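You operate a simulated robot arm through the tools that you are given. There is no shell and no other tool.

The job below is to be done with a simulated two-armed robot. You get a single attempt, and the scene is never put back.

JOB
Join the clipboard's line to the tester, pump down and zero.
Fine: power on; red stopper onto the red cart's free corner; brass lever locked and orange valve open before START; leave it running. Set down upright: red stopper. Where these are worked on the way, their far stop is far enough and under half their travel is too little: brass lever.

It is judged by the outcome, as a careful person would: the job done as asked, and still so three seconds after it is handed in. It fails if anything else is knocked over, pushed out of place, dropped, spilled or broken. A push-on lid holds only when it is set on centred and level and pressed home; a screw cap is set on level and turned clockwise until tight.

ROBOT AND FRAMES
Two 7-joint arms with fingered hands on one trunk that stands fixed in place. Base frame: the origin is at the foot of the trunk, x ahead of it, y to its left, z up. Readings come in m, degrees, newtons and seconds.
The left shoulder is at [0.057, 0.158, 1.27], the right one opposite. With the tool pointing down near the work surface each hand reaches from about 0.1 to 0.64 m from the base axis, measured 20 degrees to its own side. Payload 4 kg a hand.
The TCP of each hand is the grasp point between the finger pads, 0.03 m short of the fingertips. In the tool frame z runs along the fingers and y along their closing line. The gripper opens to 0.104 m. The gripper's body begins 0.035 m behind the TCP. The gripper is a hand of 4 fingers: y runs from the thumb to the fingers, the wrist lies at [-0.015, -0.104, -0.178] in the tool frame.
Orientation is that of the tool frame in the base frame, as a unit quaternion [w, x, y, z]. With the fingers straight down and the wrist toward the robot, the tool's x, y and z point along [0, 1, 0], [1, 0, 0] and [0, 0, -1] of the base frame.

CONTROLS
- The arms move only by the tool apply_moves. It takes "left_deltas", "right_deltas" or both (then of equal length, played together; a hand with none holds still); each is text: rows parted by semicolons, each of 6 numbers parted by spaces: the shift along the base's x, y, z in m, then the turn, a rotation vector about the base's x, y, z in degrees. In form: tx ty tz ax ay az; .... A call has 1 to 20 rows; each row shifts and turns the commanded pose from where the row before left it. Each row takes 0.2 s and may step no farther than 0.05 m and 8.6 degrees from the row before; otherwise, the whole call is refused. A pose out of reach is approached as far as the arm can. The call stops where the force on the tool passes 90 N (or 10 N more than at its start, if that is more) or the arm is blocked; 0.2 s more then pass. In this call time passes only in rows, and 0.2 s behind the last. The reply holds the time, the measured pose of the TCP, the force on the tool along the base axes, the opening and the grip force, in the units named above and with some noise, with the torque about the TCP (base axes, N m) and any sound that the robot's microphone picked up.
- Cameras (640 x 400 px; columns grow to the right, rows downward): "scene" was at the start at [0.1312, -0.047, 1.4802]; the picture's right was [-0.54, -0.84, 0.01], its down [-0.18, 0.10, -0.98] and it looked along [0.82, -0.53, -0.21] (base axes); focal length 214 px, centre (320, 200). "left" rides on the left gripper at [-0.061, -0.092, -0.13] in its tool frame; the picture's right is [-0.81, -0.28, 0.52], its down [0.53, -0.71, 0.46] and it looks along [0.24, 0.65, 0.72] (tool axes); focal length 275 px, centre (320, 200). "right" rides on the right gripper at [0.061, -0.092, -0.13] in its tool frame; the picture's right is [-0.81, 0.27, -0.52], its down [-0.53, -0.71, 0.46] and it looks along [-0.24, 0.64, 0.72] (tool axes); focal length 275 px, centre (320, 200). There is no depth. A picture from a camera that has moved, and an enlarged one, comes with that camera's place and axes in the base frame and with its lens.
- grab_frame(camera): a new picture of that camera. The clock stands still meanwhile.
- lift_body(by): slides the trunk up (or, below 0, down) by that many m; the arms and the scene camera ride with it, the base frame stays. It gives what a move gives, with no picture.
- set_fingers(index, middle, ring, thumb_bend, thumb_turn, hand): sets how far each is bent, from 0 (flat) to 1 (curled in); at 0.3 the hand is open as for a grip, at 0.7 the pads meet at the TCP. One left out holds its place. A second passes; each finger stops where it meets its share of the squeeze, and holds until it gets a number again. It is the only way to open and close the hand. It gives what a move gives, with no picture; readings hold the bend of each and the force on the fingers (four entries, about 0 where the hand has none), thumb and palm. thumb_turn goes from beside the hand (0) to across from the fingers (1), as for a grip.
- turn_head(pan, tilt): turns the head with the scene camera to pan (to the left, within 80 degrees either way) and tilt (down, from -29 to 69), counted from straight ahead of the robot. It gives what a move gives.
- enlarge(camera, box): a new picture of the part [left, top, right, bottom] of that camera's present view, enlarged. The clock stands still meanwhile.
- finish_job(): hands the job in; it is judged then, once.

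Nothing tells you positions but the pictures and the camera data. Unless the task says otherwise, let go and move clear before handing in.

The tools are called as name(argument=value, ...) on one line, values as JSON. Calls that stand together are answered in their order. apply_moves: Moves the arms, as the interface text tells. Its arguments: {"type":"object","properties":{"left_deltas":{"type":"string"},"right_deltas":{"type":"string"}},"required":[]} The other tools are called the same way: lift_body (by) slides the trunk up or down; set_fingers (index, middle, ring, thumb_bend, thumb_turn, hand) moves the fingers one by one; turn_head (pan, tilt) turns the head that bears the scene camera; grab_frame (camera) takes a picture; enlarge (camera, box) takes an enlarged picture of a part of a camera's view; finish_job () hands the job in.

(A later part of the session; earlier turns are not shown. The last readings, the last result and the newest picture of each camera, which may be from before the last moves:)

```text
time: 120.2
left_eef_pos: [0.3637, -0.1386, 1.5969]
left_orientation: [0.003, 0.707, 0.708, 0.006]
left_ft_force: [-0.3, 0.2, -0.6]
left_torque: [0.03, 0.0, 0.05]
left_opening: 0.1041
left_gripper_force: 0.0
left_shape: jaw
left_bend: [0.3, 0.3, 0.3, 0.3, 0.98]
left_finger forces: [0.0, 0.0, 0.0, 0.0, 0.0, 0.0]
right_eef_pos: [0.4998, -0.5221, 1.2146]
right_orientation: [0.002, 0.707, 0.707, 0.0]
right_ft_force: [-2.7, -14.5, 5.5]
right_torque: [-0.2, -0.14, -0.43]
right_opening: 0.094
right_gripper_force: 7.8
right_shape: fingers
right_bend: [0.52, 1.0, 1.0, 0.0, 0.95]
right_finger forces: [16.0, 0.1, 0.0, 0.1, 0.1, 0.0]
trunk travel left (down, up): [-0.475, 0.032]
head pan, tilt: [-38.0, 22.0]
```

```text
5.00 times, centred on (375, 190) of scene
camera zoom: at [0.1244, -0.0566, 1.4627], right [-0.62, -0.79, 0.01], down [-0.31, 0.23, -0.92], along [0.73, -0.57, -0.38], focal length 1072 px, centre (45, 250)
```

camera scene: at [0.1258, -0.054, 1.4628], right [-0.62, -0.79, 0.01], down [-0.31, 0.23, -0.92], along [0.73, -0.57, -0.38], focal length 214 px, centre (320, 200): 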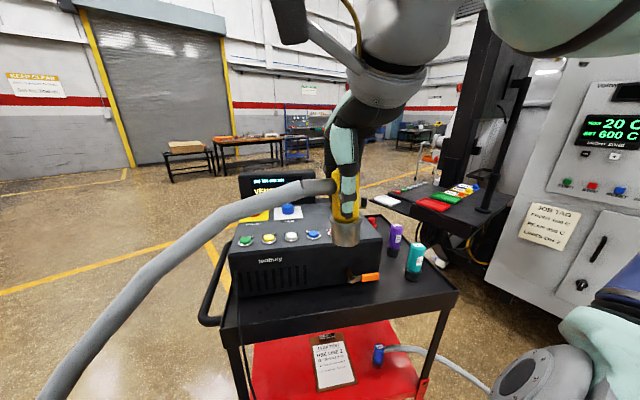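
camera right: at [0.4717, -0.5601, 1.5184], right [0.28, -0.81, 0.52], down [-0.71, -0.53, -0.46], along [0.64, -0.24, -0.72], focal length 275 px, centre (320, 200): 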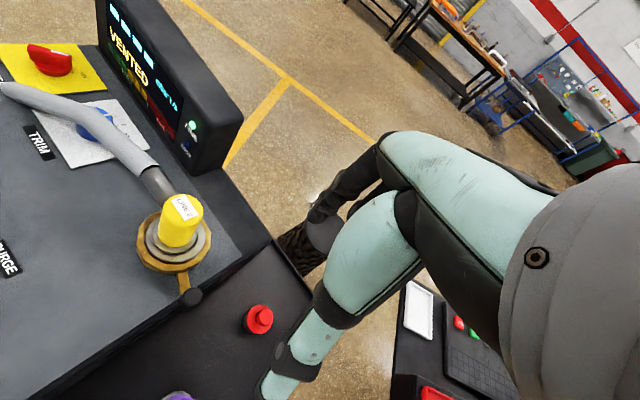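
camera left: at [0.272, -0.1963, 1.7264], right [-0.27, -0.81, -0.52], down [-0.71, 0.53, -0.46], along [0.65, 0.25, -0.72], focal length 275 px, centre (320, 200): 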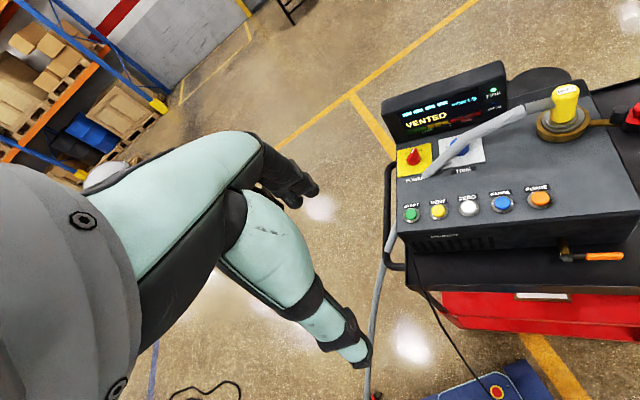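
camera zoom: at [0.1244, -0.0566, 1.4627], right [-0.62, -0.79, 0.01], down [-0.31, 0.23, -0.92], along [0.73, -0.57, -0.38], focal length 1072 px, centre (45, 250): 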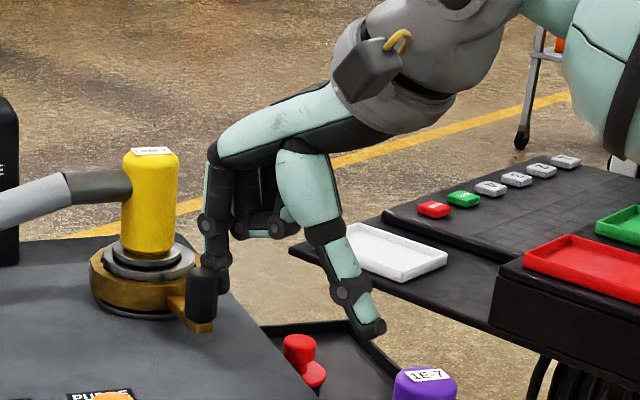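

The lever is hard against its locked stop (14 N). I'll back the finger away and lift, then study the orange valve.

apply_moves(right_deltas="-0.003 -0.012 0 0 0 0; -0.005 -0.02 0.01 0 0 0; -0.01 -0.01 0.04 0 0 0; -0.02 0 0.04 0 0 0; -0.03 0.02 0.03 0 0 0; -0.03 0.02 0.02 0 0 0; 0 0 0 0 0 0")

turn_head(pan=-45, tilt=40)

grab_frame(camera="scene")

grab_frame(camera="right")

enlarge(camera="left", box=[380, 40, 640, 300])

```text
time: 121.8
left_eef_pos: [0.3649, -0.1368, 1.5964]
left_orientation: [0.004, 0.707, 0.707, 0.004]
left_ft_force: [0.5, -0.1, -0.3]
left_torque: [-0.03, -0.01, 0.02]
left_opening: 0.1039
left_gripper_force: 0.0
left_shape: jaw
left_bend: [0.3, 0.3, 0.3, 0.3, 0.98]
left_finger forces: [0.1, 0.0, 0.0, 0.0, 0.1, 0.0]
right_eef_pos: [0.4024, -0.5217, 1.3578]
right_orientation: [0.0, 0.707, 0.707, 0.0]
right_ft_force: [-0.3, 0.3, 0.2]
right_torque: [-0.02, 0.0, -0.01]
right_opening: 0.097
right_gripper_force: 0.0
right_shape: fingers
right_bend: [0.5, 1.0, 1.0, 0.0, 0.95]
right_finger forces: [0.0, 0.0, 0.1, 0.0, 0.1, 0.0]
trunk travel left (down, up): [-0.475, 0.032]
head pan, tilt: [-38.0, 22.0]
```

```text
time: 122.6
left_eef_pos: [0.3657, -0.1334, 1.5968]
left_orientation: [0.005, 0.706, 0.708, 0.003]
left_ft_force: [-0.7, -0.4, -0.4]
left_torque: [0.01, 0.02, 0.01]
left_opening: 0.1044
left_gripper_force: 0.2
left_shape: jaw
left_bend: [0.3, 0.3, 0.3, 0.3, 0.98]
left_finger forces: [0.1, 0.0, 0.1, 0.0, 0.1, 0.0]
right_eef_pos: [0.4041, -0.5224, 1.3563]
right_orientation: [0.0, 0.707, 0.707, 0.001]
right_ft_force: [-0.4, -0.2, 0.2]
right_torque: [0.01, 0.0, 0.02]
right_opening: 0.097
right_gripper_force: 0.1
right_shape: fingers
right_bend: [0.5, 1.0, 1.0, 0.0, 0.95]
right_finger forces: [0.1, 0.0, 0.0, 0.2, 0.1, 0.0]
trunk travel left (down, up): [-0.475, 0.032]
head pan, tilt: [-45.0, 40.0]
```

```text
taken
camera scene: at [0.1232, -0.0483, 1.4402], right [-0.59, -0.81, 0.01], down [-0.49, 0.35, -0.8], along [0.65, -0.47, -0.6], focal length 214 px, centre (320, 200)
```

scene: 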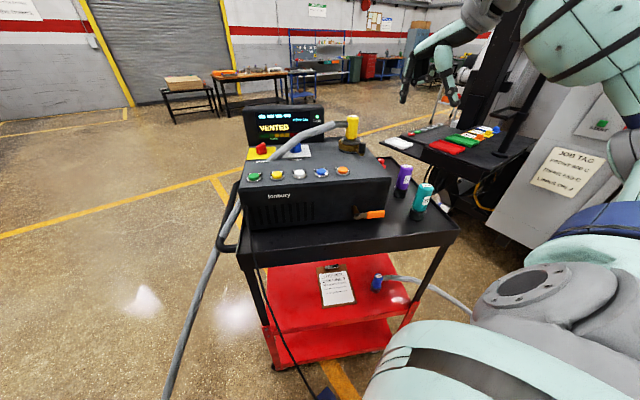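

```text
taken
camera right: at [0.3125, -0.4602, 1.4866], right [0.27, -0.81, 0.52], down [-0.71, -0.53, -0.45], along [0.64, -0.24, -0.72], focal length 275 px, centre (320, 200)
```

right: 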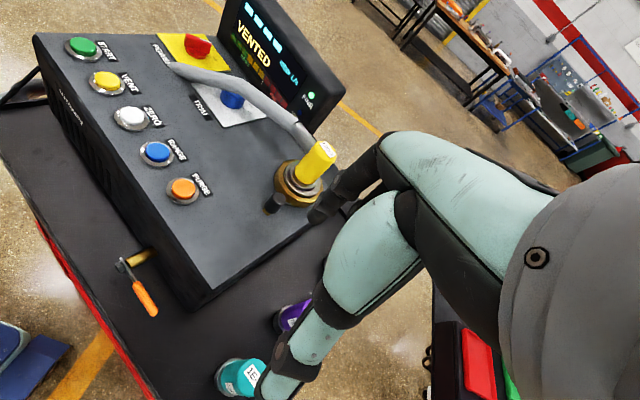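

```text
1.54 times, centred on (510, 170) of left
camera zoom: at [0.2735, -0.1953, 1.7267], right [-0.27, -0.81, -0.52], down [-0.71, 0.53, -0.46], along [0.65, 0.24, -0.72], focal length 424 px, centre (28, 246)
```

zoom: 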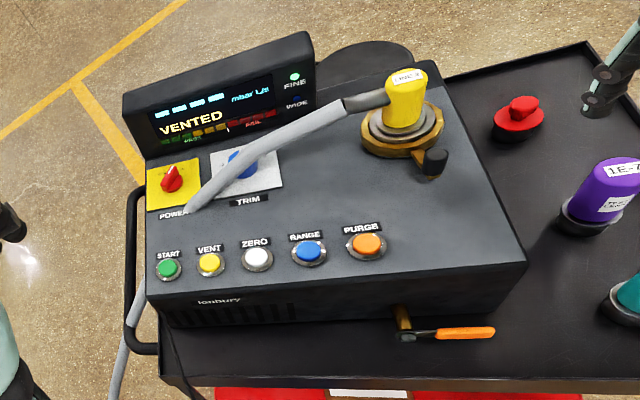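

enlarge(camera="right", box=[80, 210, 200, 330])

enlarge(camera="scene", box=[330, 190, 410, 240])

enlarge(camera="left", box=[530, 210, 640, 290])

```text
3.33 times, centred on (140, 270) of right
camera zoom: at [0.3125, -0.4602, 1.4866], right [0.27, -0.81, 0.52], down [-0.71, -0.53, -0.45], along [0.64, -0.24, -0.72], focal length 918 px, centre (920, -33)
```

zoom: 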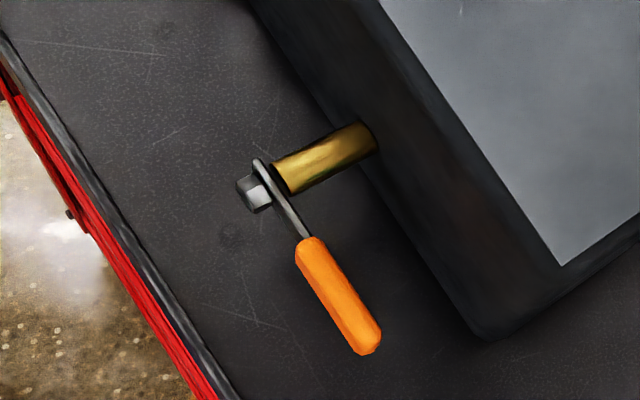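

```text
8.00 times, centred on (370, 215) of scene
camera zoom: at [0.1232, -0.0483, 1.4402], right [-0.59, -0.81, 0.01], down [-0.49, 0.35, -0.8], along [0.65, -0.47, -0.6], focal length 1716 px, centre (-80, 80)
```

zoom: 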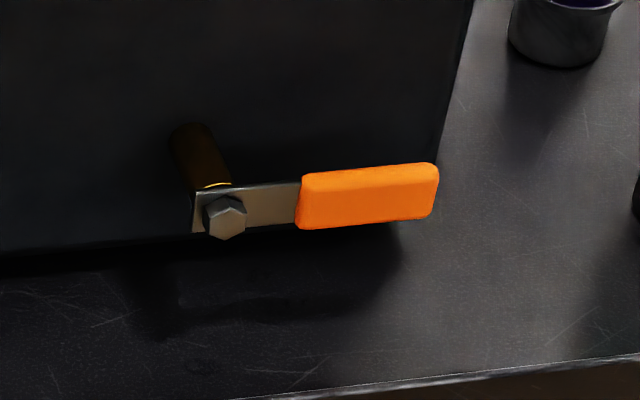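

```text
5.00 times, centred on (585, 250) of left
camera zoom: at [0.2735, -0.1953, 1.7267], right [-0.27, -0.81, -0.52], down [-0.71, 0.53, -0.46], along [0.65, 0.24, -0.72], focal length 1376 px, centre (-1005, -50)
```

zoom: 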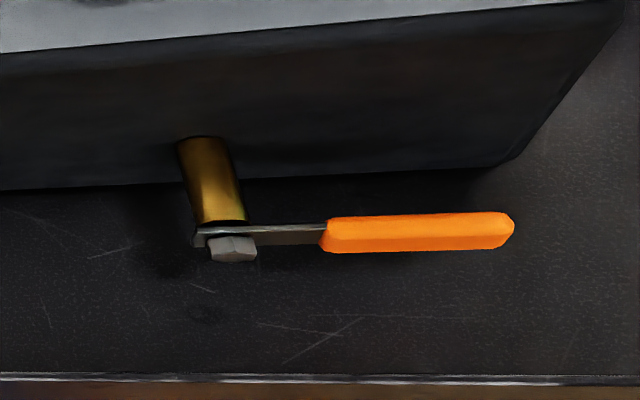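

The valve handle is a flat bar turning in the plane of the front face about its bolt at about (0.404,-0.385,1.073); it now points right. I'll set the thumb aside, tilt the pointing finger 45° forward, and bring it in front of and below the orange grip.

set_fingers(hand="right", index=0.5, middle=1.0, ring=1.0, thumb_bend=0.6, thumb_turn=0.0)

apply_moves(right_deltas="-0.03 0.02 -0.03 0 0 0; -0.03 0.02 -0.03 0 0 0; -0.03 0.02 -0.03 0 0 0; -0.004 0.003 -0.027 0 -7.5 0; -0.004 0.003 -0.027 0 -7.5 0; -0.004 0.003 -0.027 0 -7.5 0; -0.004 0.003 -0.027 0 -7.5 0; -0.004 0.003 -0.027 0 -7.5 0; -0.004 0.003 -0.027 0 -7.5 0; 0 0 0 0 0 0")

grab_frame(camera="right")

grab_frame(camera="scene")

enlarge(camera="left", box=[440, 140, 640, 300])

```text
time: 123.6
left_eef_pos: [0.365, -0.135, 1.5965]
left_orientation: [0.005, 0.706, 0.708, 0.004]
left_ft_force: [0.1, 0.8, 0.1]
left_torque: [0.0, 0.01, 0.02]
left_opening: 0.104
left_gripper_force: 0.1
left_shape: jaw
left_bend: [0.3, 0.3, 0.3, 0.3, 0.98]
left_finger forces: [0.0, 0.0, 0.0, 0.0, 0.1, 0.1]
right_eef_pos: [0.4031, -0.5221, 1.3561]
right_orientation: [0.001, 0.707, 0.707, -0.001]
right_ft_force: [-0.6, 0.0, 0.2]
right_torque: [0.01, 0.0, -0.02]
right_opening: 0.1044
right_gripper_force: 0.0
right_shape: fingers
right_bend: [0.5, 1.0, 1.0, 0.6, 0.0]
right_finger forces: [0.0, 0.0, 0.0, 0.0, 0.1, 0.0]
trunk travel left (down, up): [-0.475, 0.032]
head pan, tilt: [-45.0, 40.0]
```

```text
time: 125.8
left_eef_pos: [0.3667, -0.1347, 1.5962]
left_orientation: [0.005, 0.707, 0.708, 0.005]
left_ft_force: [-0.1, 1.0, -0.2]
left_torque: [0.01, -0.02, -0.01]
left_opening: 0.104
left_gripper_force: 0.0
left_shape: jaw
left_bend: [0.3, 0.3, 0.3, 0.3, 0.98]
left_finger forces: [0.1, 0.0, 0.0, 0.1, 0.0, 0.0]
right_eef_pos: [0.2929, -0.4602, 1.1017]
right_orientation: [0.269, 0.654, 0.653, 0.269]
right_ft_force: [-0.2, 0.7, -0.5]
right_torque: [-0.03, 0.0, 0.04]
right_opening: 0.1046
right_gripper_force: 0.2
right_shape: fingers
right_bend: [0.5, 1.0, 1.0, 0.6, 0.0]
right_finger forces: [0.0, 0.1, 0.0, 0.1, 0.1, 0.0]
right hand out of reach, approached as far as the arm can: row 6, 7
trunk travel left (down, up): [-0.475, 0.032]
head pan, tilt: [-45.0, 40.0]
```

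```text
taken
camera right: at [0.1365, -0.3977, 1.1291], right [-0.17, -0.81, 0.56], down [-0.18, -0.53, -0.83], along [0.97, -0.24, -0.06], focal length 275 px, centre (320, 200)
```

right: 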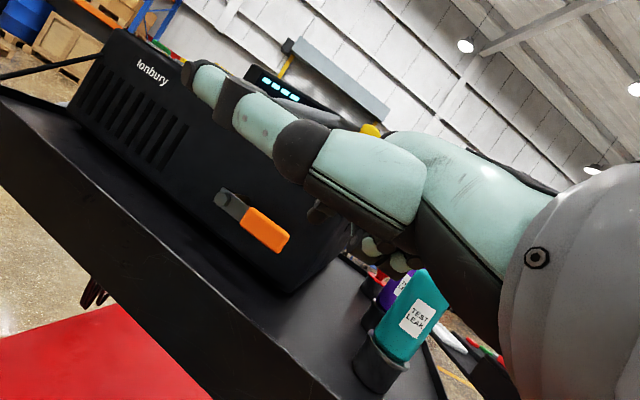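

```text
taken
camera scene: at [0.1247, -0.0475, 1.4383], right [-0.58, -0.82, 0.01], down [-0.51, 0.35, -0.79], along [0.64, -0.46, -0.62], focal length 214 px, centre (320, 200)
```

scene: 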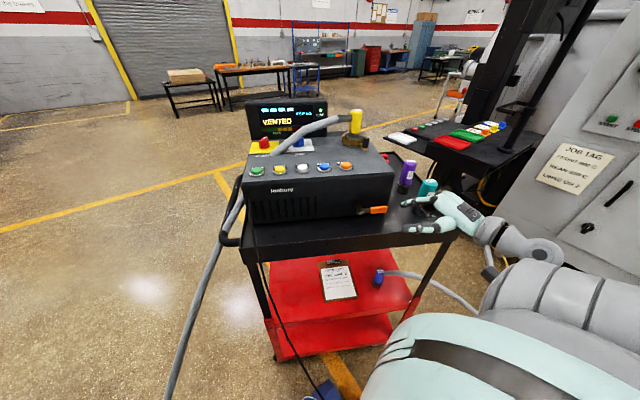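

```text
2.50 times, centred on (540, 220) of left
camera zoom: at [0.2743, -0.1967, 1.7263], right [-0.27, -0.81, -0.52], down [-0.71, 0.53, -0.46], along [0.65, 0.25, -0.72], focal length 688 px, centre (-230, 150)
```

zoom: 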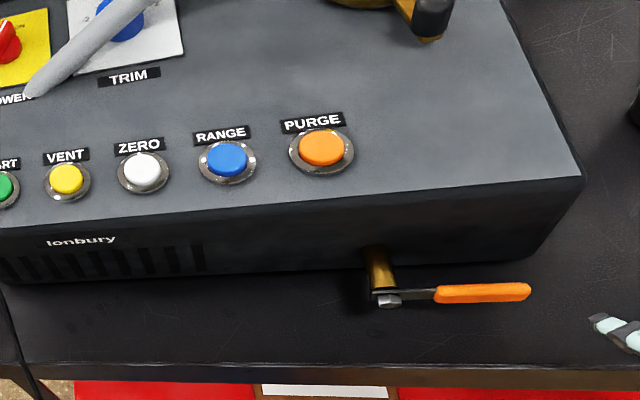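

The finger is at the right height in front of the cart. I'll bring the tip in under the orange bar from the front.

apply_moves(right_deltas="0.0076 0.0172 -0.02 0 0 0; 0 0 -0.024 0 0 0; 0.0225 0 -0.017 0 0 0; 0 0 0 0 0 0")

enlarge(camera="right", box=[180, 150, 420, 310])

enlarge(camera="left", box=[530, 210, 640, 290])

enlarge(camera="scene", box=[330, 170, 450, 250])

```text
time: 126.8
left_eef_pos: [0.3639, -0.1344, 1.5963]
left_orientation: [0.005, 0.706, 0.708, 0.005]
left_ft_force: [-0.1, 0.1, 0.3]
left_torque: [-0.01, 0.01, 0.01]
left_opening: 0.1039
left_gripper_force: 0.1
left_shape: jaw
left_bend: [0.3, 0.3, 0.3, 0.3, 0.98]
left_finger forces: [0.0, 0.0, 0.0, 0.0, 0.0, 0.0]
right_eef_pos: [0.3208, -0.4405, 1.0422]
right_orientation: [0.27, 0.653, 0.654, 0.27]
right_ft_force: [-0.6, 0.6, -0.2]
right_torque: [0.0, 0.0, 0.0]
right_opening: 0.1043
right_gripper_force: 0.1
right_shape: fingers
right_bend: [0.5, 1.0, 1.0, 0.6, 0.0]
right_finger forces: [0.0, 0.1, 0.0, 0.1, 0.0, 0.0]
trunk travel left (down, up): [-0.475, 0.032]
head pan, tilt: [-45.0, 40.0]
```

```text
2.50 times, centred on (300, 230) of right
camera zoom: at [0.1643, -0.379, 1.069], right [-0.17, -0.81, 0.56], down [-0.18, -0.53, -0.83], along [0.97, -0.24, -0.06], focal length 688 px, centre (370, 125)
```

zoom: 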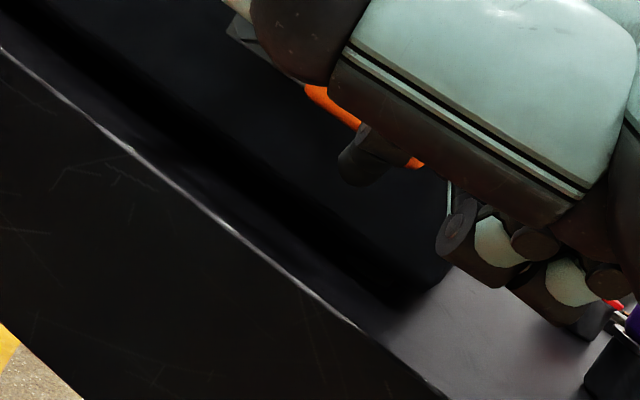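

```text
5.00 times, centred on (585, 250) of left
camera zoom: at [0.2713, -0.1952, 1.7265], right [-0.27, -0.81, -0.52], down [-0.71, 0.53, -0.46], along [0.65, 0.24, -0.72], focal length 1376 px, centre (-1005, -50)
```

zoom: 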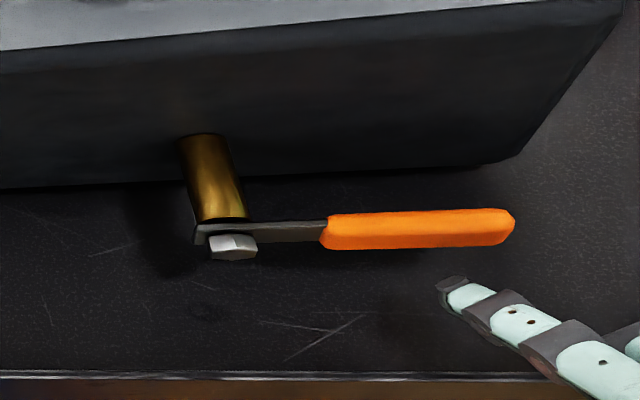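

```text
5.00 times, centred on (390, 210) of scene
camera zoom: at [0.1223, -0.0457, 1.4383], right [-0.57, -0.82, 0.01], down [-0.51, 0.35, -0.79], along [0.64, -0.46, -0.62], focal length 1072 px, centre (-30, 150)
```

zoom: 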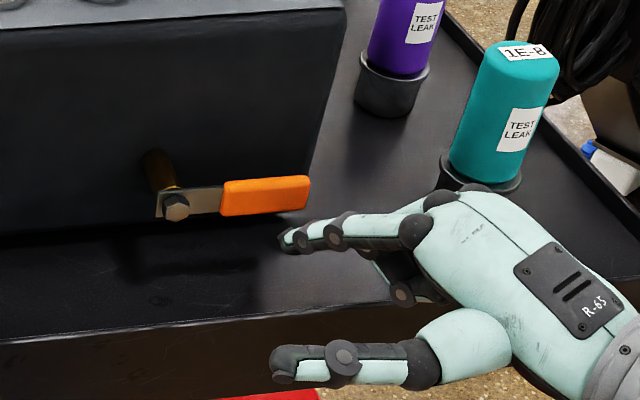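

apply_moves(right_deltas="0.011 -0.001 -0.009 0 0 0; 0.0115 -0.001 -0.008 0 0 0; 0 0 0 0 0 0")

enlarge(camera="right", box=[180, 150, 420, 310])

enlarge(camera="left", box=[530, 210, 640, 290])

enlarge(camera="scene", box=[330, 170, 450, 250])

```text
time: 127.6
left_eef_pos: [0.3643, -0.1356, 1.5965]
left_orientation: [0.004, 0.707, 0.707, 0.005]
left_ft_force: [-0.1, -0.3, 0.0]
left_torque: [-0.01, 0.0, 0.01]
left_opening: 0.104
left_gripper_force: 0.1
left_shape: jaw
left_bend: [0.3, 0.3, 0.3, 0.3, 0.98]
left_finger forces: [0.1, 0.0, 0.1, 0.1, 0.1, 0.1]
right_eef_pos: [0.3435, -0.4431, 1.0235]
right_orientation: [0.271, 0.653, 0.653, 0.271]
right_ft_force: [0.0, -0.1, -0.1]
right_torque: [-0.02, 0.0, 0.0]
right_opening: 0.1042
right_gripper_force: 0.1
right_shape: fingers
right_bend: [0.5, 1.0, 1.0, 0.6, 0.0]
right_finger forces: [0.0, 0.0, 0.0, 0.1, 0.1, 0.1]
trunk travel left (down, up): [-0.475, 0.032]
head pan, tilt: [-45.0, 40.0]
```

```text
2.50 times, centred on (300, 230) of right
camera zoom: at [0.1871, -0.3814, 1.0519], right [-0.17, -0.81, 0.56], down [-0.18, -0.53, -0.83], along [0.97, -0.24, -0.06], focal length 688 px, centre (370, 125)
```

zoom: 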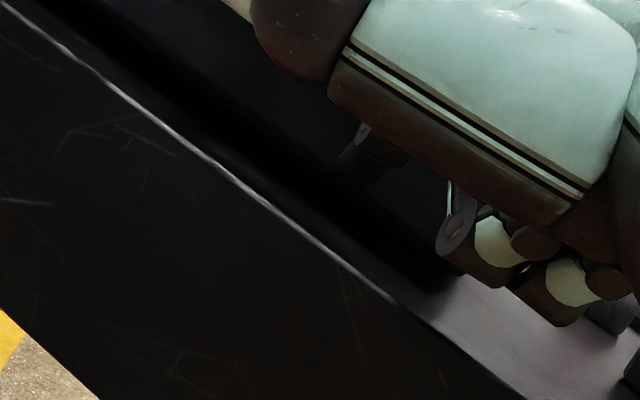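

```text
5.00 times, centred on (585, 250) of left
camera zoom: at [0.2714, -0.196, 1.7263], right [-0.27, -0.81, -0.52], down [-0.71, 0.53, -0.46], along [0.65, 0.25, -0.72], focal length 1376 px, centre (-1005, -50)
```

zoom: 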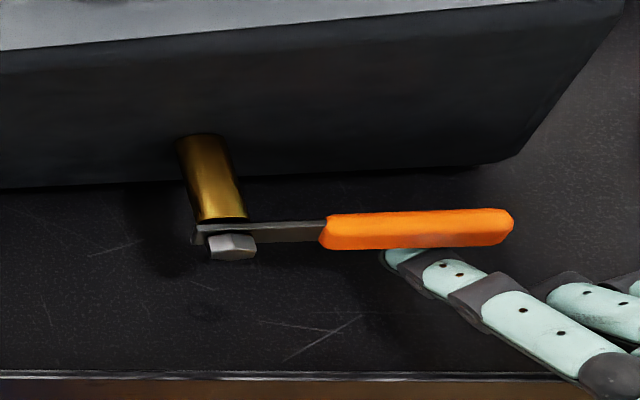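

```text
5.00 times, centred on (390, 210) of scene
camera zoom: at [0.1224, -0.0464, 1.4386], right [-0.57, -0.82, 0.01], down [-0.51, 0.35, -0.79], along [0.64, -0.46, -0.62], focal length 1072 px, centre (-30, 150)
```

zoom: 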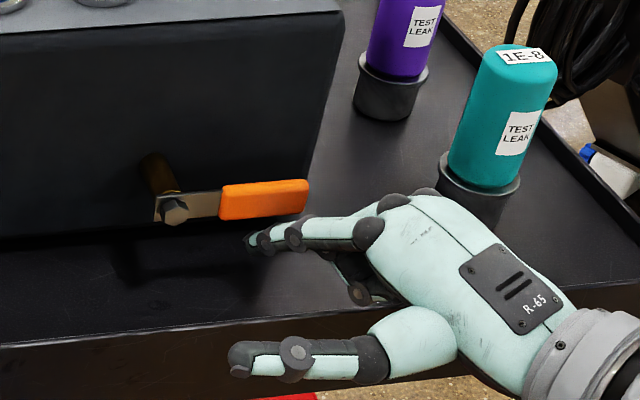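

The fingertip is under the bar. I'll push up a little first to see whether the handle swings upward.

apply_moves(right_deltas="0 0 0.01 0 0 0; -0.0009 -0.0016 0.007 0 0 0; -0.0009 -0.0016 0.006 0 0 0; 0 0 0 0 0 0")

enlarge(camera="left", box=[530, 210, 640, 290])

enlarge(camera="scene", box=[330, 170, 450, 250])

```text
time: 128.6
left_eef_pos: [0.3632, -0.1347, 1.5976]
left_orientation: [0.005, 0.706, 0.708, 0.005]
left_ft_force: [0.9, 0.0, -1.2]
left_torque: [-0.02, 0.0, -0.01]
left_opening: 0.1042
left_gripper_force: 0.1
left_shape: jaw
left_bend: [0.3, 0.3, 0.3, 0.3, 0.98]
left_finger forces: [0.0, 0.1, 0.1, 0.1, 0.0, 0.0]
right_eef_pos: [0.3421, -0.4461, 1.0491]
right_orientation: [0.27, 0.654, 0.653, 0.271]
right_ft_force: [-3.7, 2.7, -0.4]
right_torque: [-0.01, -0.04, 0.13]
right_opening: 0.1032
right_gripper_force: 2.7
right_shape: fingers
right_bend: [0.53, 1.0, 1.0, 0.6, 0.0]
right_finger forces: [4.6, 0.1, 0.0, 0.0, 0.0, 0.0]
trunk travel left (down, up): [-0.475, 0.032]
head pan, tilt: [-45.0, 40.0]
```

```text
5.00 times, centred on (585, 250) of left
camera zoom: at [0.2711, -0.1954, 1.7265], right [-0.27, -0.81, -0.52], down [-0.71, 0.53, -0.46], along [0.65, 0.24, -0.72], focal length 1376 px, centre (-1005, -50)
```

zoom: 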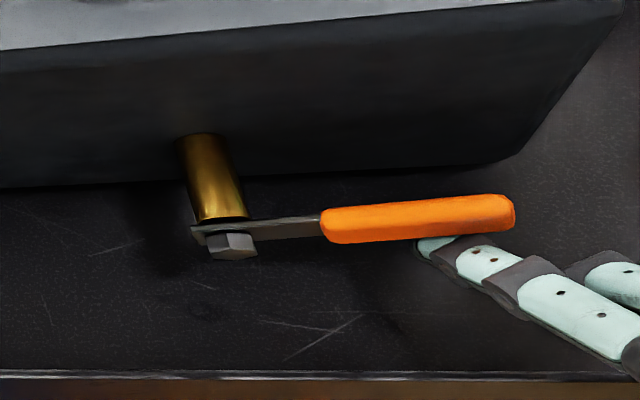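

```text
5.00 times, centred on (390, 210) of scene
camera zoom: at [0.1221, -0.0461, 1.4389], right [-0.58, -0.82, 0.01], down [-0.5, 0.35, -0.79], along [0.64, -0.46, -0.61], focal length 1072 px, centre (-30, 150)
```

zoom: 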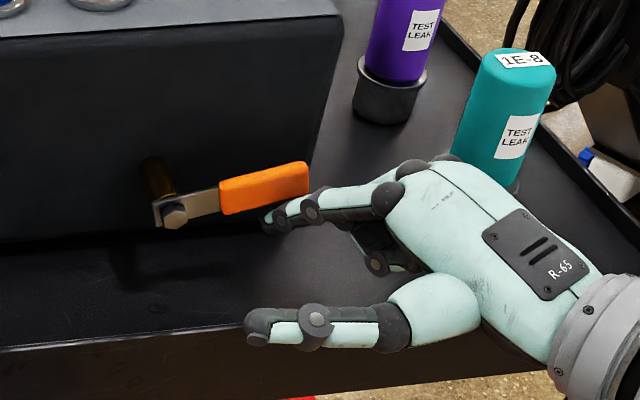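

The handle swings upward. I'll continue along its arc.

apply_moves(right_deltas="0.0025 0.0048 0.0115 0 0 0; 0.0015 0.0028 0.0124 0 0 0; 0.003 0.0056 0.0111 0 0 0; 0 0 0 0 0 0")

enlarge(camera="left", box=[530, 210, 640, 290])

enlarge(camera="scene", box=[330, 170, 450, 250])

```text
time: 129.6
left_eef_pos: [0.3644, -0.1357, 1.5969]
left_orientation: [0.004, 0.706, 0.708, 0.006]
left_ft_force: [-0.8, 0.4, -0.1]
left_torque: [0.01, 0.0, -0.01]
left_opening: 0.1038
left_gripper_force: 0.0
left_shape: jaw
left_bend: [0.3, 0.3, 0.3, 0.3, 0.98]
left_finger forces: [0.0, 0.0, 0.1, 0.0, 0.0, 0.1]
right_eef_pos: [0.3494, -0.4339, 1.0828]
right_orientation: [0.271, 0.654, 0.653, 0.27]
right_ft_force: [-2.6, 1.4, -1.2]
right_torque: [-0.01, 0.0, 0.05]
right_opening: 0.1036
right_gripper_force: 1.3
right_shape: fingers
right_bend: [0.52, 1.0, 1.0, 0.6, 0.0]
right_finger forces: [2.3, 0.0, 0.1, 0.0, 0.0, 0.0]
trunk travel left (down, up): [-0.475, 0.032]
head pan, tilt: [-45.0, 40.0]
```

```text
5.00 times, centred on (585, 250) of left
camera zoom: at [0.2714, -0.1961, 1.7264], right [-0.27, -0.81, -0.52], down [-0.71, 0.53, -0.46], along [0.65, 0.25, -0.72], focal length 1376 px, centre (-1005, -50)
```

zoom: 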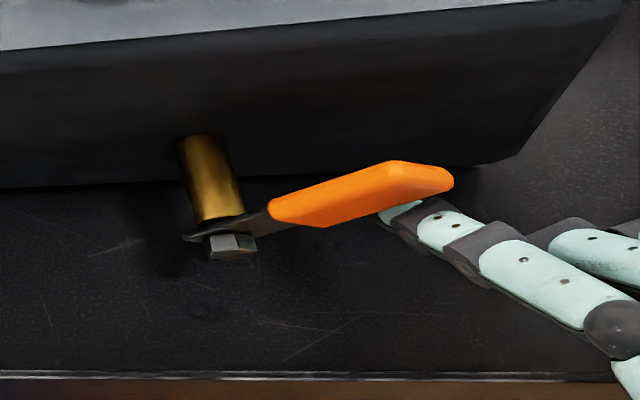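

```text
5.00 times, centred on (390, 210) of scene
camera zoom: at [0.1224, -0.0468, 1.439], right [-0.58, -0.82, 0.01], down [-0.5, 0.35, -0.79], along [0.64, -0.46, -0.61], focal length 1072 px, centre (-30, 150)
```

zoom: 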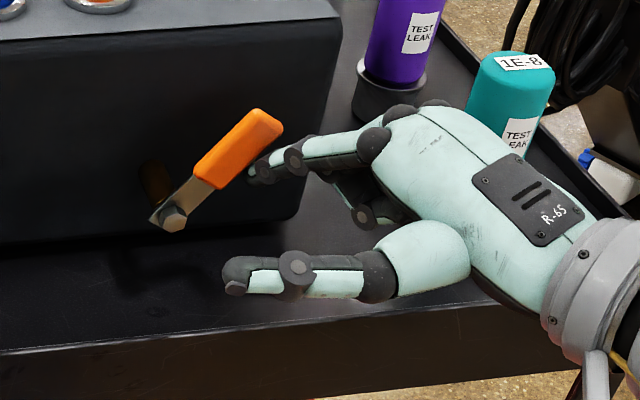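

apply_moves(right_deltas="0.003 0.0056 0.009 0 0 0; 0.0042 0.0079 0.0085 0 0 0; 0.0052 0.0098 0.006 0 0 0; 0.0023 0.0042 0.0018 0 0 0; 0 0 0 0 0 0")

enlarge(camera="left", box=[530, 210, 640, 290])

enlarge(camera="scene", box=[330, 170, 450, 250])

```text
time: 130.8
left_eef_pos: [0.3644, -0.1356, 1.5967]
left_orientation: [0.005, 0.707, 0.708, 0.005]
left_ft_force: [0.2, 0.8, 0.4]
left_torque: [0.01, -0.04, -0.01]
left_opening: 0.1039
left_gripper_force: 0.0
left_shape: jaw
left_bend: [0.3, 0.3, 0.3, 0.3, 0.98]
left_finger forces: [0.0, 0.0, 0.0, 0.0, 0.0, 0.0]
right_eef_pos: [0.3678, -0.4149, 1.1029]
right_orientation: [0.27, 0.654, 0.653, 0.27]
right_ft_force: [-0.5, 0.2, 0.0]
right_torque: [0.01, 0.0, 0.01]
right_opening: 0.1045
right_gripper_force: 0.2
right_shape: fingers
right_bend: [0.5, 1.0, 1.0, 0.6, 0.0]
right_finger forces: [0.1, 0.1, 0.0, 0.0, 0.0, 0.0]
right hand out of reach, approached as far as the arm can: row 3
trunk travel left (down, up): [-0.475, 0.032]
head pan, tilt: [-45.0, 40.0]
```

```text
5.00 times, centred on (585, 250) of left
camera zoom: at [0.2717, -0.196, 1.7264], right [-0.27, -0.81, -0.52], down [-0.71, 0.53, -0.46], along [0.65, 0.25, -0.72], focal length 1376 px, centre (-1005, -50)
```

zoom: 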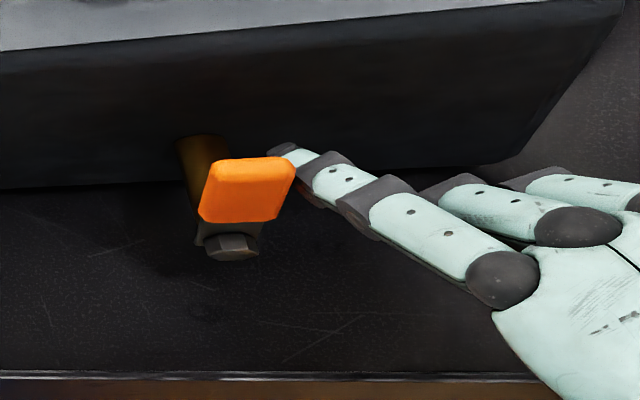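

```text
5.00 times, centred on (390, 210) of scene
camera zoom: at [0.1228, -0.0468, 1.4393], right [-0.58, -0.82, 0.01], down [-0.5, 0.35, -0.79], along [0.65, -0.46, -0.61], focal length 1072 px, centre (-30, 150)
```

zoom: 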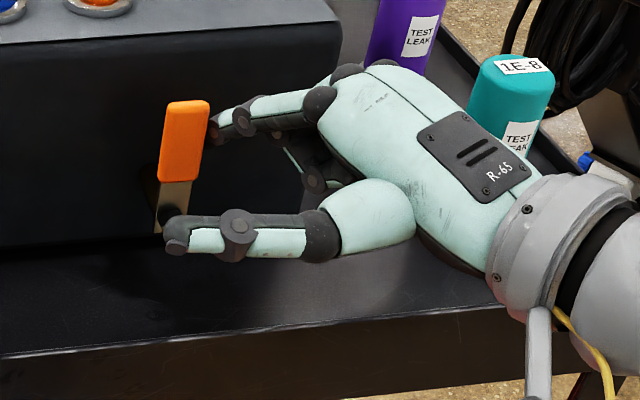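

The handle is about vertical. I'll nudge it a bit further to confirm it's at its open stop.

apply_moves(right_deltas="0.001 0.0045 0 0 0 0; 0.001 0.0045 0 0 0 0; 0 0 0 0 0 0")

enlarge(camera="scene", box=[330, 170, 450, 250])

enlarge(camera="left", box=[530, 210, 640, 290])

```text
time: 131.6
left_eef_pos: [0.3623, -0.1362, 1.5975]
left_orientation: [0.004, 0.706, 0.708, 0.005]
left_ft_force: [-0.5, -0.1, 0.5]
left_torque: [-0.01, -0.02, -0.01]
left_opening: 0.1039
left_gripper_force: 0.1
left_shape: jaw
left_bend: [0.3, 0.3, 0.3, 0.3, 0.98]
left_finger forces: [0.0, 0.1, 0.0, 0.0, 0.1, 0.1]
right_eef_pos: [0.3716, -0.4113, 1.1016]
right_orientation: [0.271, 0.653, 0.653, 0.272]
right_ft_force: [-7.6, -7.6, 5.2]
right_torque: [0.16, -0.24, -0.14]
right_opening: 0.1056
right_gripper_force: 4.9
right_shape: fingers
right_bend: [0.51, 1.0, 1.0, 0.6, 0.0]
right_finger forces: [9.4, 0.0, 0.1, 0.1, 0.1, 0.0]
right hand out of reach, approached as far as the arm can: row 1, 2
trunk travel left (down, up): [-0.475, 0.032]
head pan, tilt: [-45.0, 40.0]
```

```text
5.00 times, centred on (390, 210) of scene
camera zoom: at [0.1214, -0.0479, 1.4393], right [-0.58, -0.82, 0.01], down [-0.5, 0.35, -0.79], along [0.65, -0.46, -0.61], focal length 1072 px, centre (-30, 150)
```

zoom: 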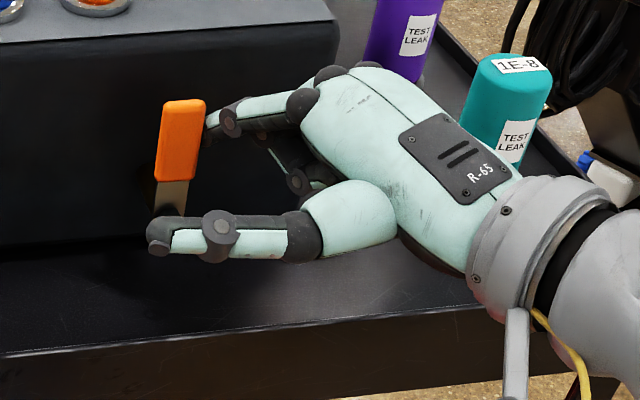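

```text
5.00 times, centred on (585, 250) of left
camera zoom: at [0.2703, -0.1972, 1.7267], right [-0.27, -0.81, -0.52], down [-0.71, 0.53, -0.46], along [0.65, 0.25, -0.72], focal length 1376 px, centre (-1005, -50)
```

zoom: 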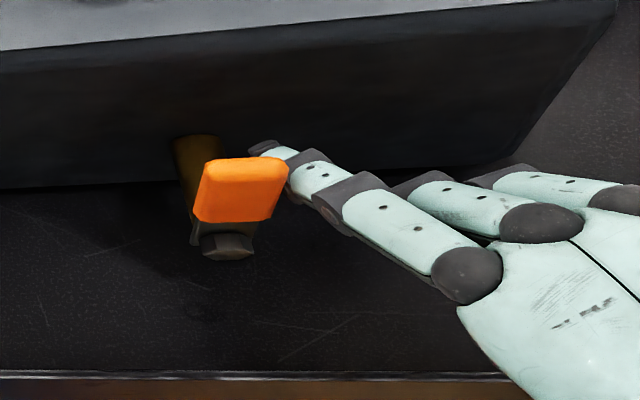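

The handle is at its stop, vertical (10 N reaction). I'll back away from it and look at the display.

apply_moves(right_deltas="-0.007 -0.012 0 0 0 0; -0.02 -0.005 0.005 0 0 0; -0.025 0 0.02 0 0 0; -0.01 0 0.04 0 0 0; 0 0 0.04 0 0 0; 0 0 0 0 0 0")

grab_frame(camera="right")

grab_frame(camera="scene")

enlarge(camera="left", box=[380, 40, 640, 300])

```text
time: 133.0
left_eef_pos: [0.3642, -0.135, 1.5976]
left_orientation: [0.005, 0.707, 0.708, 0.005]
left_ft_force: [0.2, -0.1, -0.3]
left_torque: [0.0, 0.02, -0.01]
left_opening: 0.1043
left_gripper_force: 0.1
left_shape: jaw
left_bend: [0.3, 0.3, 0.3, 0.3, 0.98]
left_finger forces: [0.0, 0.1, 0.1, 0.1, 0.1, 0.1]
right_eef_pos: [0.324, -0.4627, 1.1955]
right_orientation: [0.271, 0.654, 0.653, 0.27]
right_ft_force: [-0.1, -0.4, -0.6]
right_torque: [0.0, 0.06, 0.03]
right_opening: 0.1048
right_gripper_force: 0.0
right_shape: fingers
right_bend: [0.5, 1.0, 1.0, 0.6, 0.0]
right_finger forces: [0.0, 0.0, 0.0, 0.1, 0.0, 0.0]
right hand out of reach, approached as far as the arm can: row 3, 4, 5
trunk travel left (down, up): [-0.475, 0.032]
head pan, tilt: [-45.0, 40.0]
```

```text
taken
camera right: at [0.168, -0.4007, 1.223], right [-0.17, -0.81, 0.56], down [-0.18, -0.53, -0.83], along [0.97, -0.24, -0.06], focal length 275 px, centre (320, 200)
```

right: 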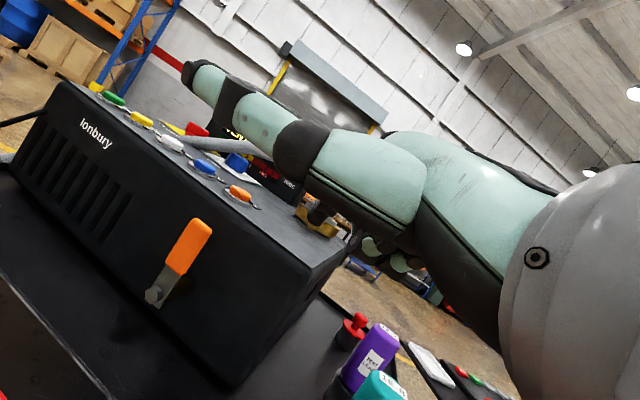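

```text
taken
camera scene: at [0.1222, -0.0465, 1.4394], right [-0.58, -0.82, 0.01], down [-0.5, 0.35, -0.79], along [0.65, -0.46, -0.61], focal length 214 px, centre (320, 200)
```

scene: 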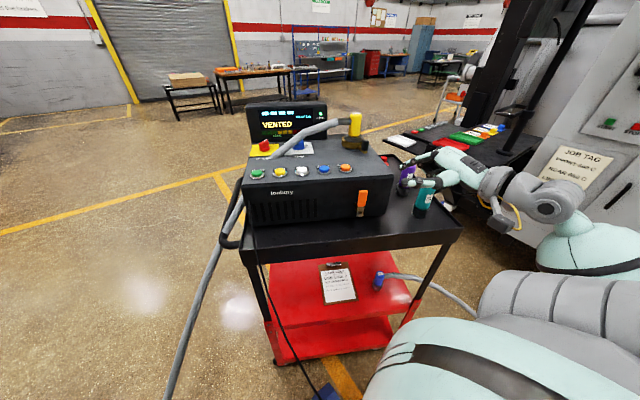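

```text
1.54 times, centred on (510, 170) of left
camera zoom: at [0.271, -0.1955, 1.7266], right [-0.27, -0.81, -0.52], down [-0.71, 0.53, -0.46], along [0.65, 0.25, -0.72], focal length 424 px, centre (28, 246)
```

zoom: 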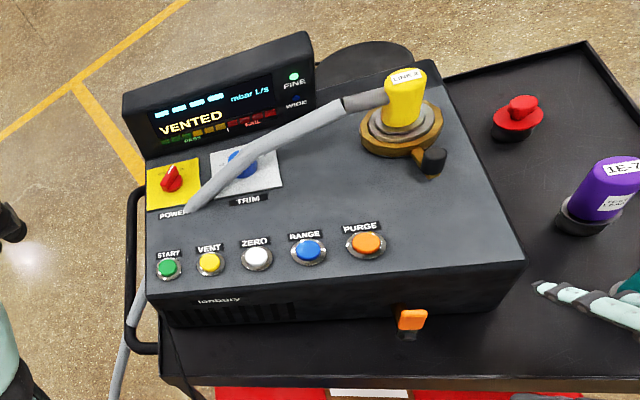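

Power on, line joined, lever locked, valve open. Now I'll straighten the finger down and move over START.

apply_moves(right_deltas="0.02 0.02 0.022 0 7.5 0; 0.02 0.02 0.022 0 7.5 0; 0.02 0.02 0.02 0 7.5 0; 0.02 0.02 0.02 0 7.5 0; 0.02 0.02 0.02 0 7.5 0; 0.02 0.02 0.02 0 7.2 0; 0.025 0.027 -0.008 0 0 0; 0.025 0.027 -0.008 0 0 0; 0.025 0.027 -0.008 0 0 0; 0.025 0.027 -0.008 0 0 0; 0.024 0.027 -0.008 0 0 0; 0 0 0 0 0 0")

turn_head(pan=-28, tilt=22)

grab_frame(camera="scene")

grab_frame(camera="right")

```text
time: 135.6
left_eef_pos: [0.3643, -0.1365, 1.596]
left_orientation: [0.004, 0.706, 0.708, 0.005]
left_ft_force: [-0.5, 0.0, 0.2]
left_torque: [0.03, -0.02, 0.02]
left_opening: 0.1038
left_gripper_force: 0.0
left_shape: jaw
left_bend: [0.3, 0.3, 0.3, 0.3, 0.98]
left_finger forces: [0.1, 0.0, 0.0, 0.0, 0.0, 0.1]
right_eef_pos: [0.5718, -0.216, 1.2786]
right_orientation: [0.002, 0.707, 0.707, 0.001]
right_ft_force: [-0.6, 0.1, 0.4]
right_torque: [0.03, 0.03, -0.01]
right_opening: 0.1043
right_gripper_force: 0.1
right_shape: fingers
right_bend: [0.5, 1.0, 1.0, 0.6, 0.0]
right_finger forces: [0.1, 0.1, 0.0, 0.1, 0.0, 0.0]
right hand out of reach, approached as far as the arm can: row 1
trunk travel left (down, up): [-0.475, 0.032]
head pan, tilt: [-45.0, 40.0]
```

```text
time: 136.4
left_eef_pos: [0.3648, -0.1346, 1.5973]
left_orientation: [0.005, 0.706, 0.708, 0.005]
left_ft_force: [-0.1, 0.3, -0.1]
left_torque: [0.02, -0.01, -0.01]
left_opening: 0.1037
left_gripper_force: 0.1
left_shape: jaw
left_bend: [0.3, 0.3, 0.3, 0.3, 0.98]
left_finger forces: [0.1, 0.1, 0.1, 0.0, 0.0, 0.0]
right_eef_pos: [0.5721, -0.216, 1.2795]
right_orientation: [0.001, 0.707, 0.707, 0.002]
right_ft_force: [0.4, 0.4, 1.6]
right_torque: [0.03, -0.02, 0.05]
right_opening: 0.1045
right_gripper_force: 0.1
right_shape: fingers
right_bend: [0.5, 1.0, 1.0, 0.6, 0.0]
right_finger forces: [0.0, 0.0, 0.0, 0.0, 0.1, 0.1]
trunk travel left (down, up): [-0.475, 0.032]
head pan, tilt: [-28.0, 22.0]
```

```text
taken
camera scene: at [0.1327, -0.0426, 1.4608], right [-0.49, -0.87, 0.01], down [-0.35, 0.19, -0.91], along [0.79, -0.46, -0.4], focal length 214 px, centre (320, 200)
```

scene: 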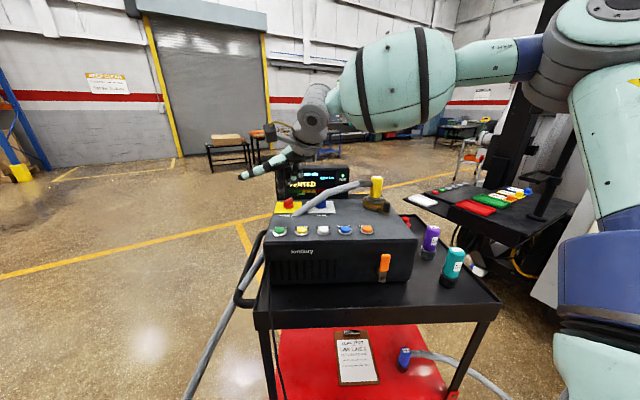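

```text
taken
camera right: at [0.4803, -0.1542, 1.4092], right [0.27, -0.81, 0.52], down [-0.71, -0.53, -0.46], along [0.65, -0.24, -0.72], focal length 275 px, centre (320, 200)
```

right: 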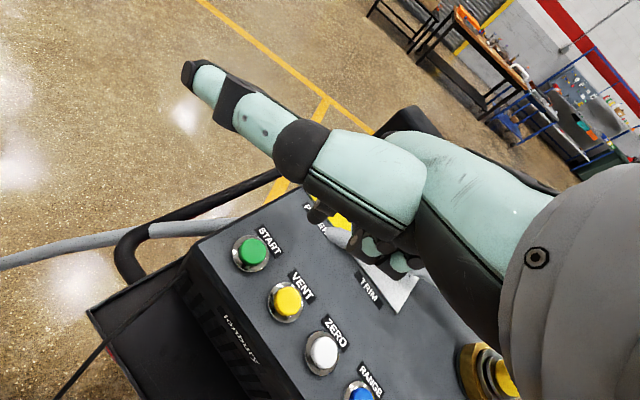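

START is at about (0.601,-0.192). I'll line up above it and check, then press.

apply_moves(right_deltas="-0.004 0.012 -0.02 0 0 0; 0 0 -0.03 0 0 0; 0 0 -0.027 0 0 0; 0 0 0 0 0 0")

enlarge(camera="right", box=[220, 140, 380, 300])

enlarge(camera="scene", box=[250, 160, 350, 250])

```text
time: 137.4
left_eef_pos: [0.3656, -0.135, 1.5969]
left_orientation: [0.005, 0.707, 0.707, 0.004]
left_ft_force: [-0.2, -0.1, 0.4]
left_torque: [0.01, 0.01, 0.01]
left_opening: 0.1041
left_gripper_force: 0.1
left_shape: jaw
left_bend: [0.3, 0.3, 0.3, 0.3, 0.98]
left_finger forces: [0.0, 0.1, 0.0, 0.1, 0.0, 0.1]
right_eef_pos: [0.5691, -0.2041, 1.2019]
right_orientation: [0.002, 0.707, 0.707, 0.001]
right_ft_force: [0.1, -0.7, -0.3]
right_torque: [0.0, -0.01, 0.02]
right_opening: 0.1043
right_gripper_force: 0.0
right_shape: fingers
right_bend: [0.5, 1.0, 1.0, 0.6, 0.0]
right_finger forces: [0.0, 0.1, 0.0, 0.0, 0.0, 0.0]
trunk travel left (down, up): [-0.475, 0.032]
head pan, tilt: [-28.0, 22.0]
```

```text
2.50 times, centred on (300, 220) of right
camera zoom: at [0.4768, -0.1422, 1.3316], right [0.27, -0.81, 0.52], down [-0.71, -0.53, -0.46], along [0.65, -0.24, -0.72], focal length 688 px, centre (370, 150)
```

zoom: 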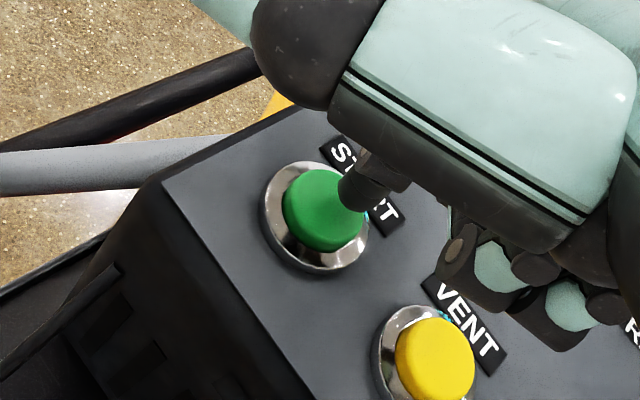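

```text
4.44 times, centred on (300, 205) of scene
camera zoom: at [0.1328, -0.0425, 1.4607], right [-0.5, -0.87, 0.01], down [-0.35, 0.2, -0.91], along [0.79, -0.46, -0.4], focal length 953 px, centre (409, 178)
```

zoom: 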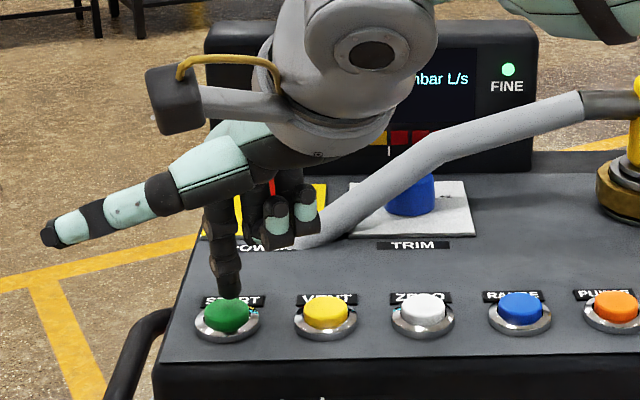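

apply_moves(right_deltas="0 0 -0.013 0 0 0; 0 0 -0.004 0 0 0; 0 0 -0.003 0 0 0; 0 0 0 0 0 0")

```text
time: 138.4
left_eef_pos: [0.3605, -0.1344, 1.5991]
left_orientation: [0.005, 0.706, 0.708, 0.005]
left_ft_force: [-0.8, -0.3, 0.9]
left_torque: [-0.01, 0.02, 0.02]
left_opening: 0.1042
left_gripper_force: 0.1
left_shape: jaw
left_bend: [0.3, 0.3, 0.3, 0.3, 0.98]
left_finger forces: [0.0, 0.1, 0.1, 0.0, 0.0, 0.0]
right_eef_pos: [0.5657, -0.2033, 1.1884]
right_orientation: [0.005, 0.707, 0.707, 0.006]
right_ft_force: [-3.5, -2.2, 33.8]
right_torque: [0.23, -1.24, -0.04]
right_opening: 0.1053
right_gripper_force: 16.3
right_shape: fingers
right_bend: [0.49, 1.0, 1.0, 0.6, 0.0]
right_finger forces: [33.1, 0.0, 0.0, 0.0, 0.0, 0.1]
trunk travel left (down, up): [-0.475, 0.032]
head pan, tilt: [-28.0, 22.0]
heard: click
```

START clicked. I'll lift off and watch the display.

apply_moves(right_deltas="0 0 0.02 0 0 0; 0 0 0.03 0 0 0; -0.02 -0.01 0.03 0 0 0; -0.03 -0.02 0.02 0 0 0; 0 0 0 0 0 0")

enlarge(camera="left", box=[360, 40, 600, 240])

enlarge(camera="scene", box=[250, 150, 400, 260])

```text
time: 139.6
left_eef_pos: [0.3676, -0.133, 1.5966]
left_orientation: [0.006, 0.706, 0.709, 0.004]
left_ft_force: [0.4, -0.9, -0.4]
left_torque: [-0.01, 0.01, -0.01]
left_opening: 0.1039
left_gripper_force: 0.0
left_shape: jaw
left_bend: [0.3, 0.3, 0.3, 0.3, 0.98]
left_finger forces: [0.0, 0.0, 0.0, 0.0, 0.0, 0.0]
right_eef_pos: [0.5199, -0.2342, 1.2802]
right_orientation: [0.001, 0.707, 0.707, 0.002]
right_ft_force: [0.1, -0.2, -0.4]
right_torque: [-0.04, 0.04, 0.03]
right_opening: 0.1044
right_gripper_force: 0.1
right_shape: fingers
right_bend: [0.5, 1.0, 1.0, 0.6, 0.0]
right_finger forces: [0.0, 0.0, 0.1, 0.0, 0.1, 0.0]
trunk travel left (down, up): [-0.475, 0.032]
head pan, tilt: [-28.0, 22.0]
```

```text
2.00 times, centred on (480, 140) of left
camera zoom: at [0.275, -0.1941, 1.727], right [-0.27, -0.81, -0.52], down [-0.71, 0.53, -0.46], along [0.65, 0.24, -0.72], focal length 551 px, centre (0, 320)
```

zoom: 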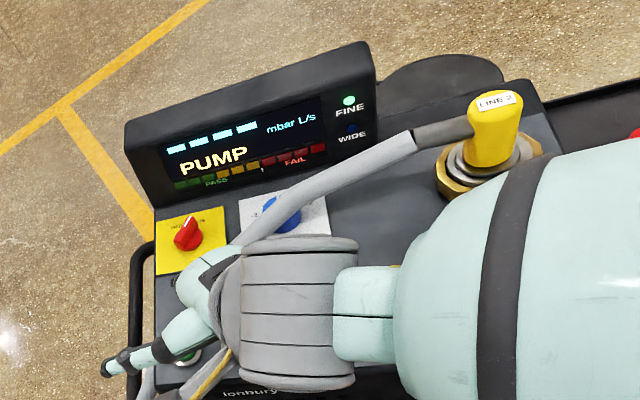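

```text
3.64 times, centred on (325, 205) of scene
camera zoom: at [0.1346, -0.0427, 1.4612], right [-0.5, -0.87, 0.01], down [-0.35, 0.19, -0.92], along [0.79, -0.46, -0.4], focal length 780 px, centre (302, 182)
```

zoom: 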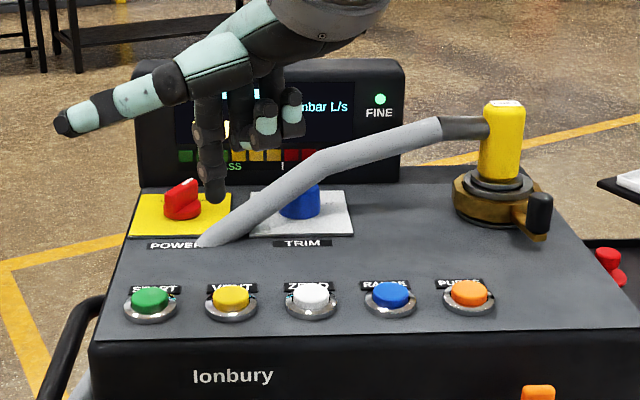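

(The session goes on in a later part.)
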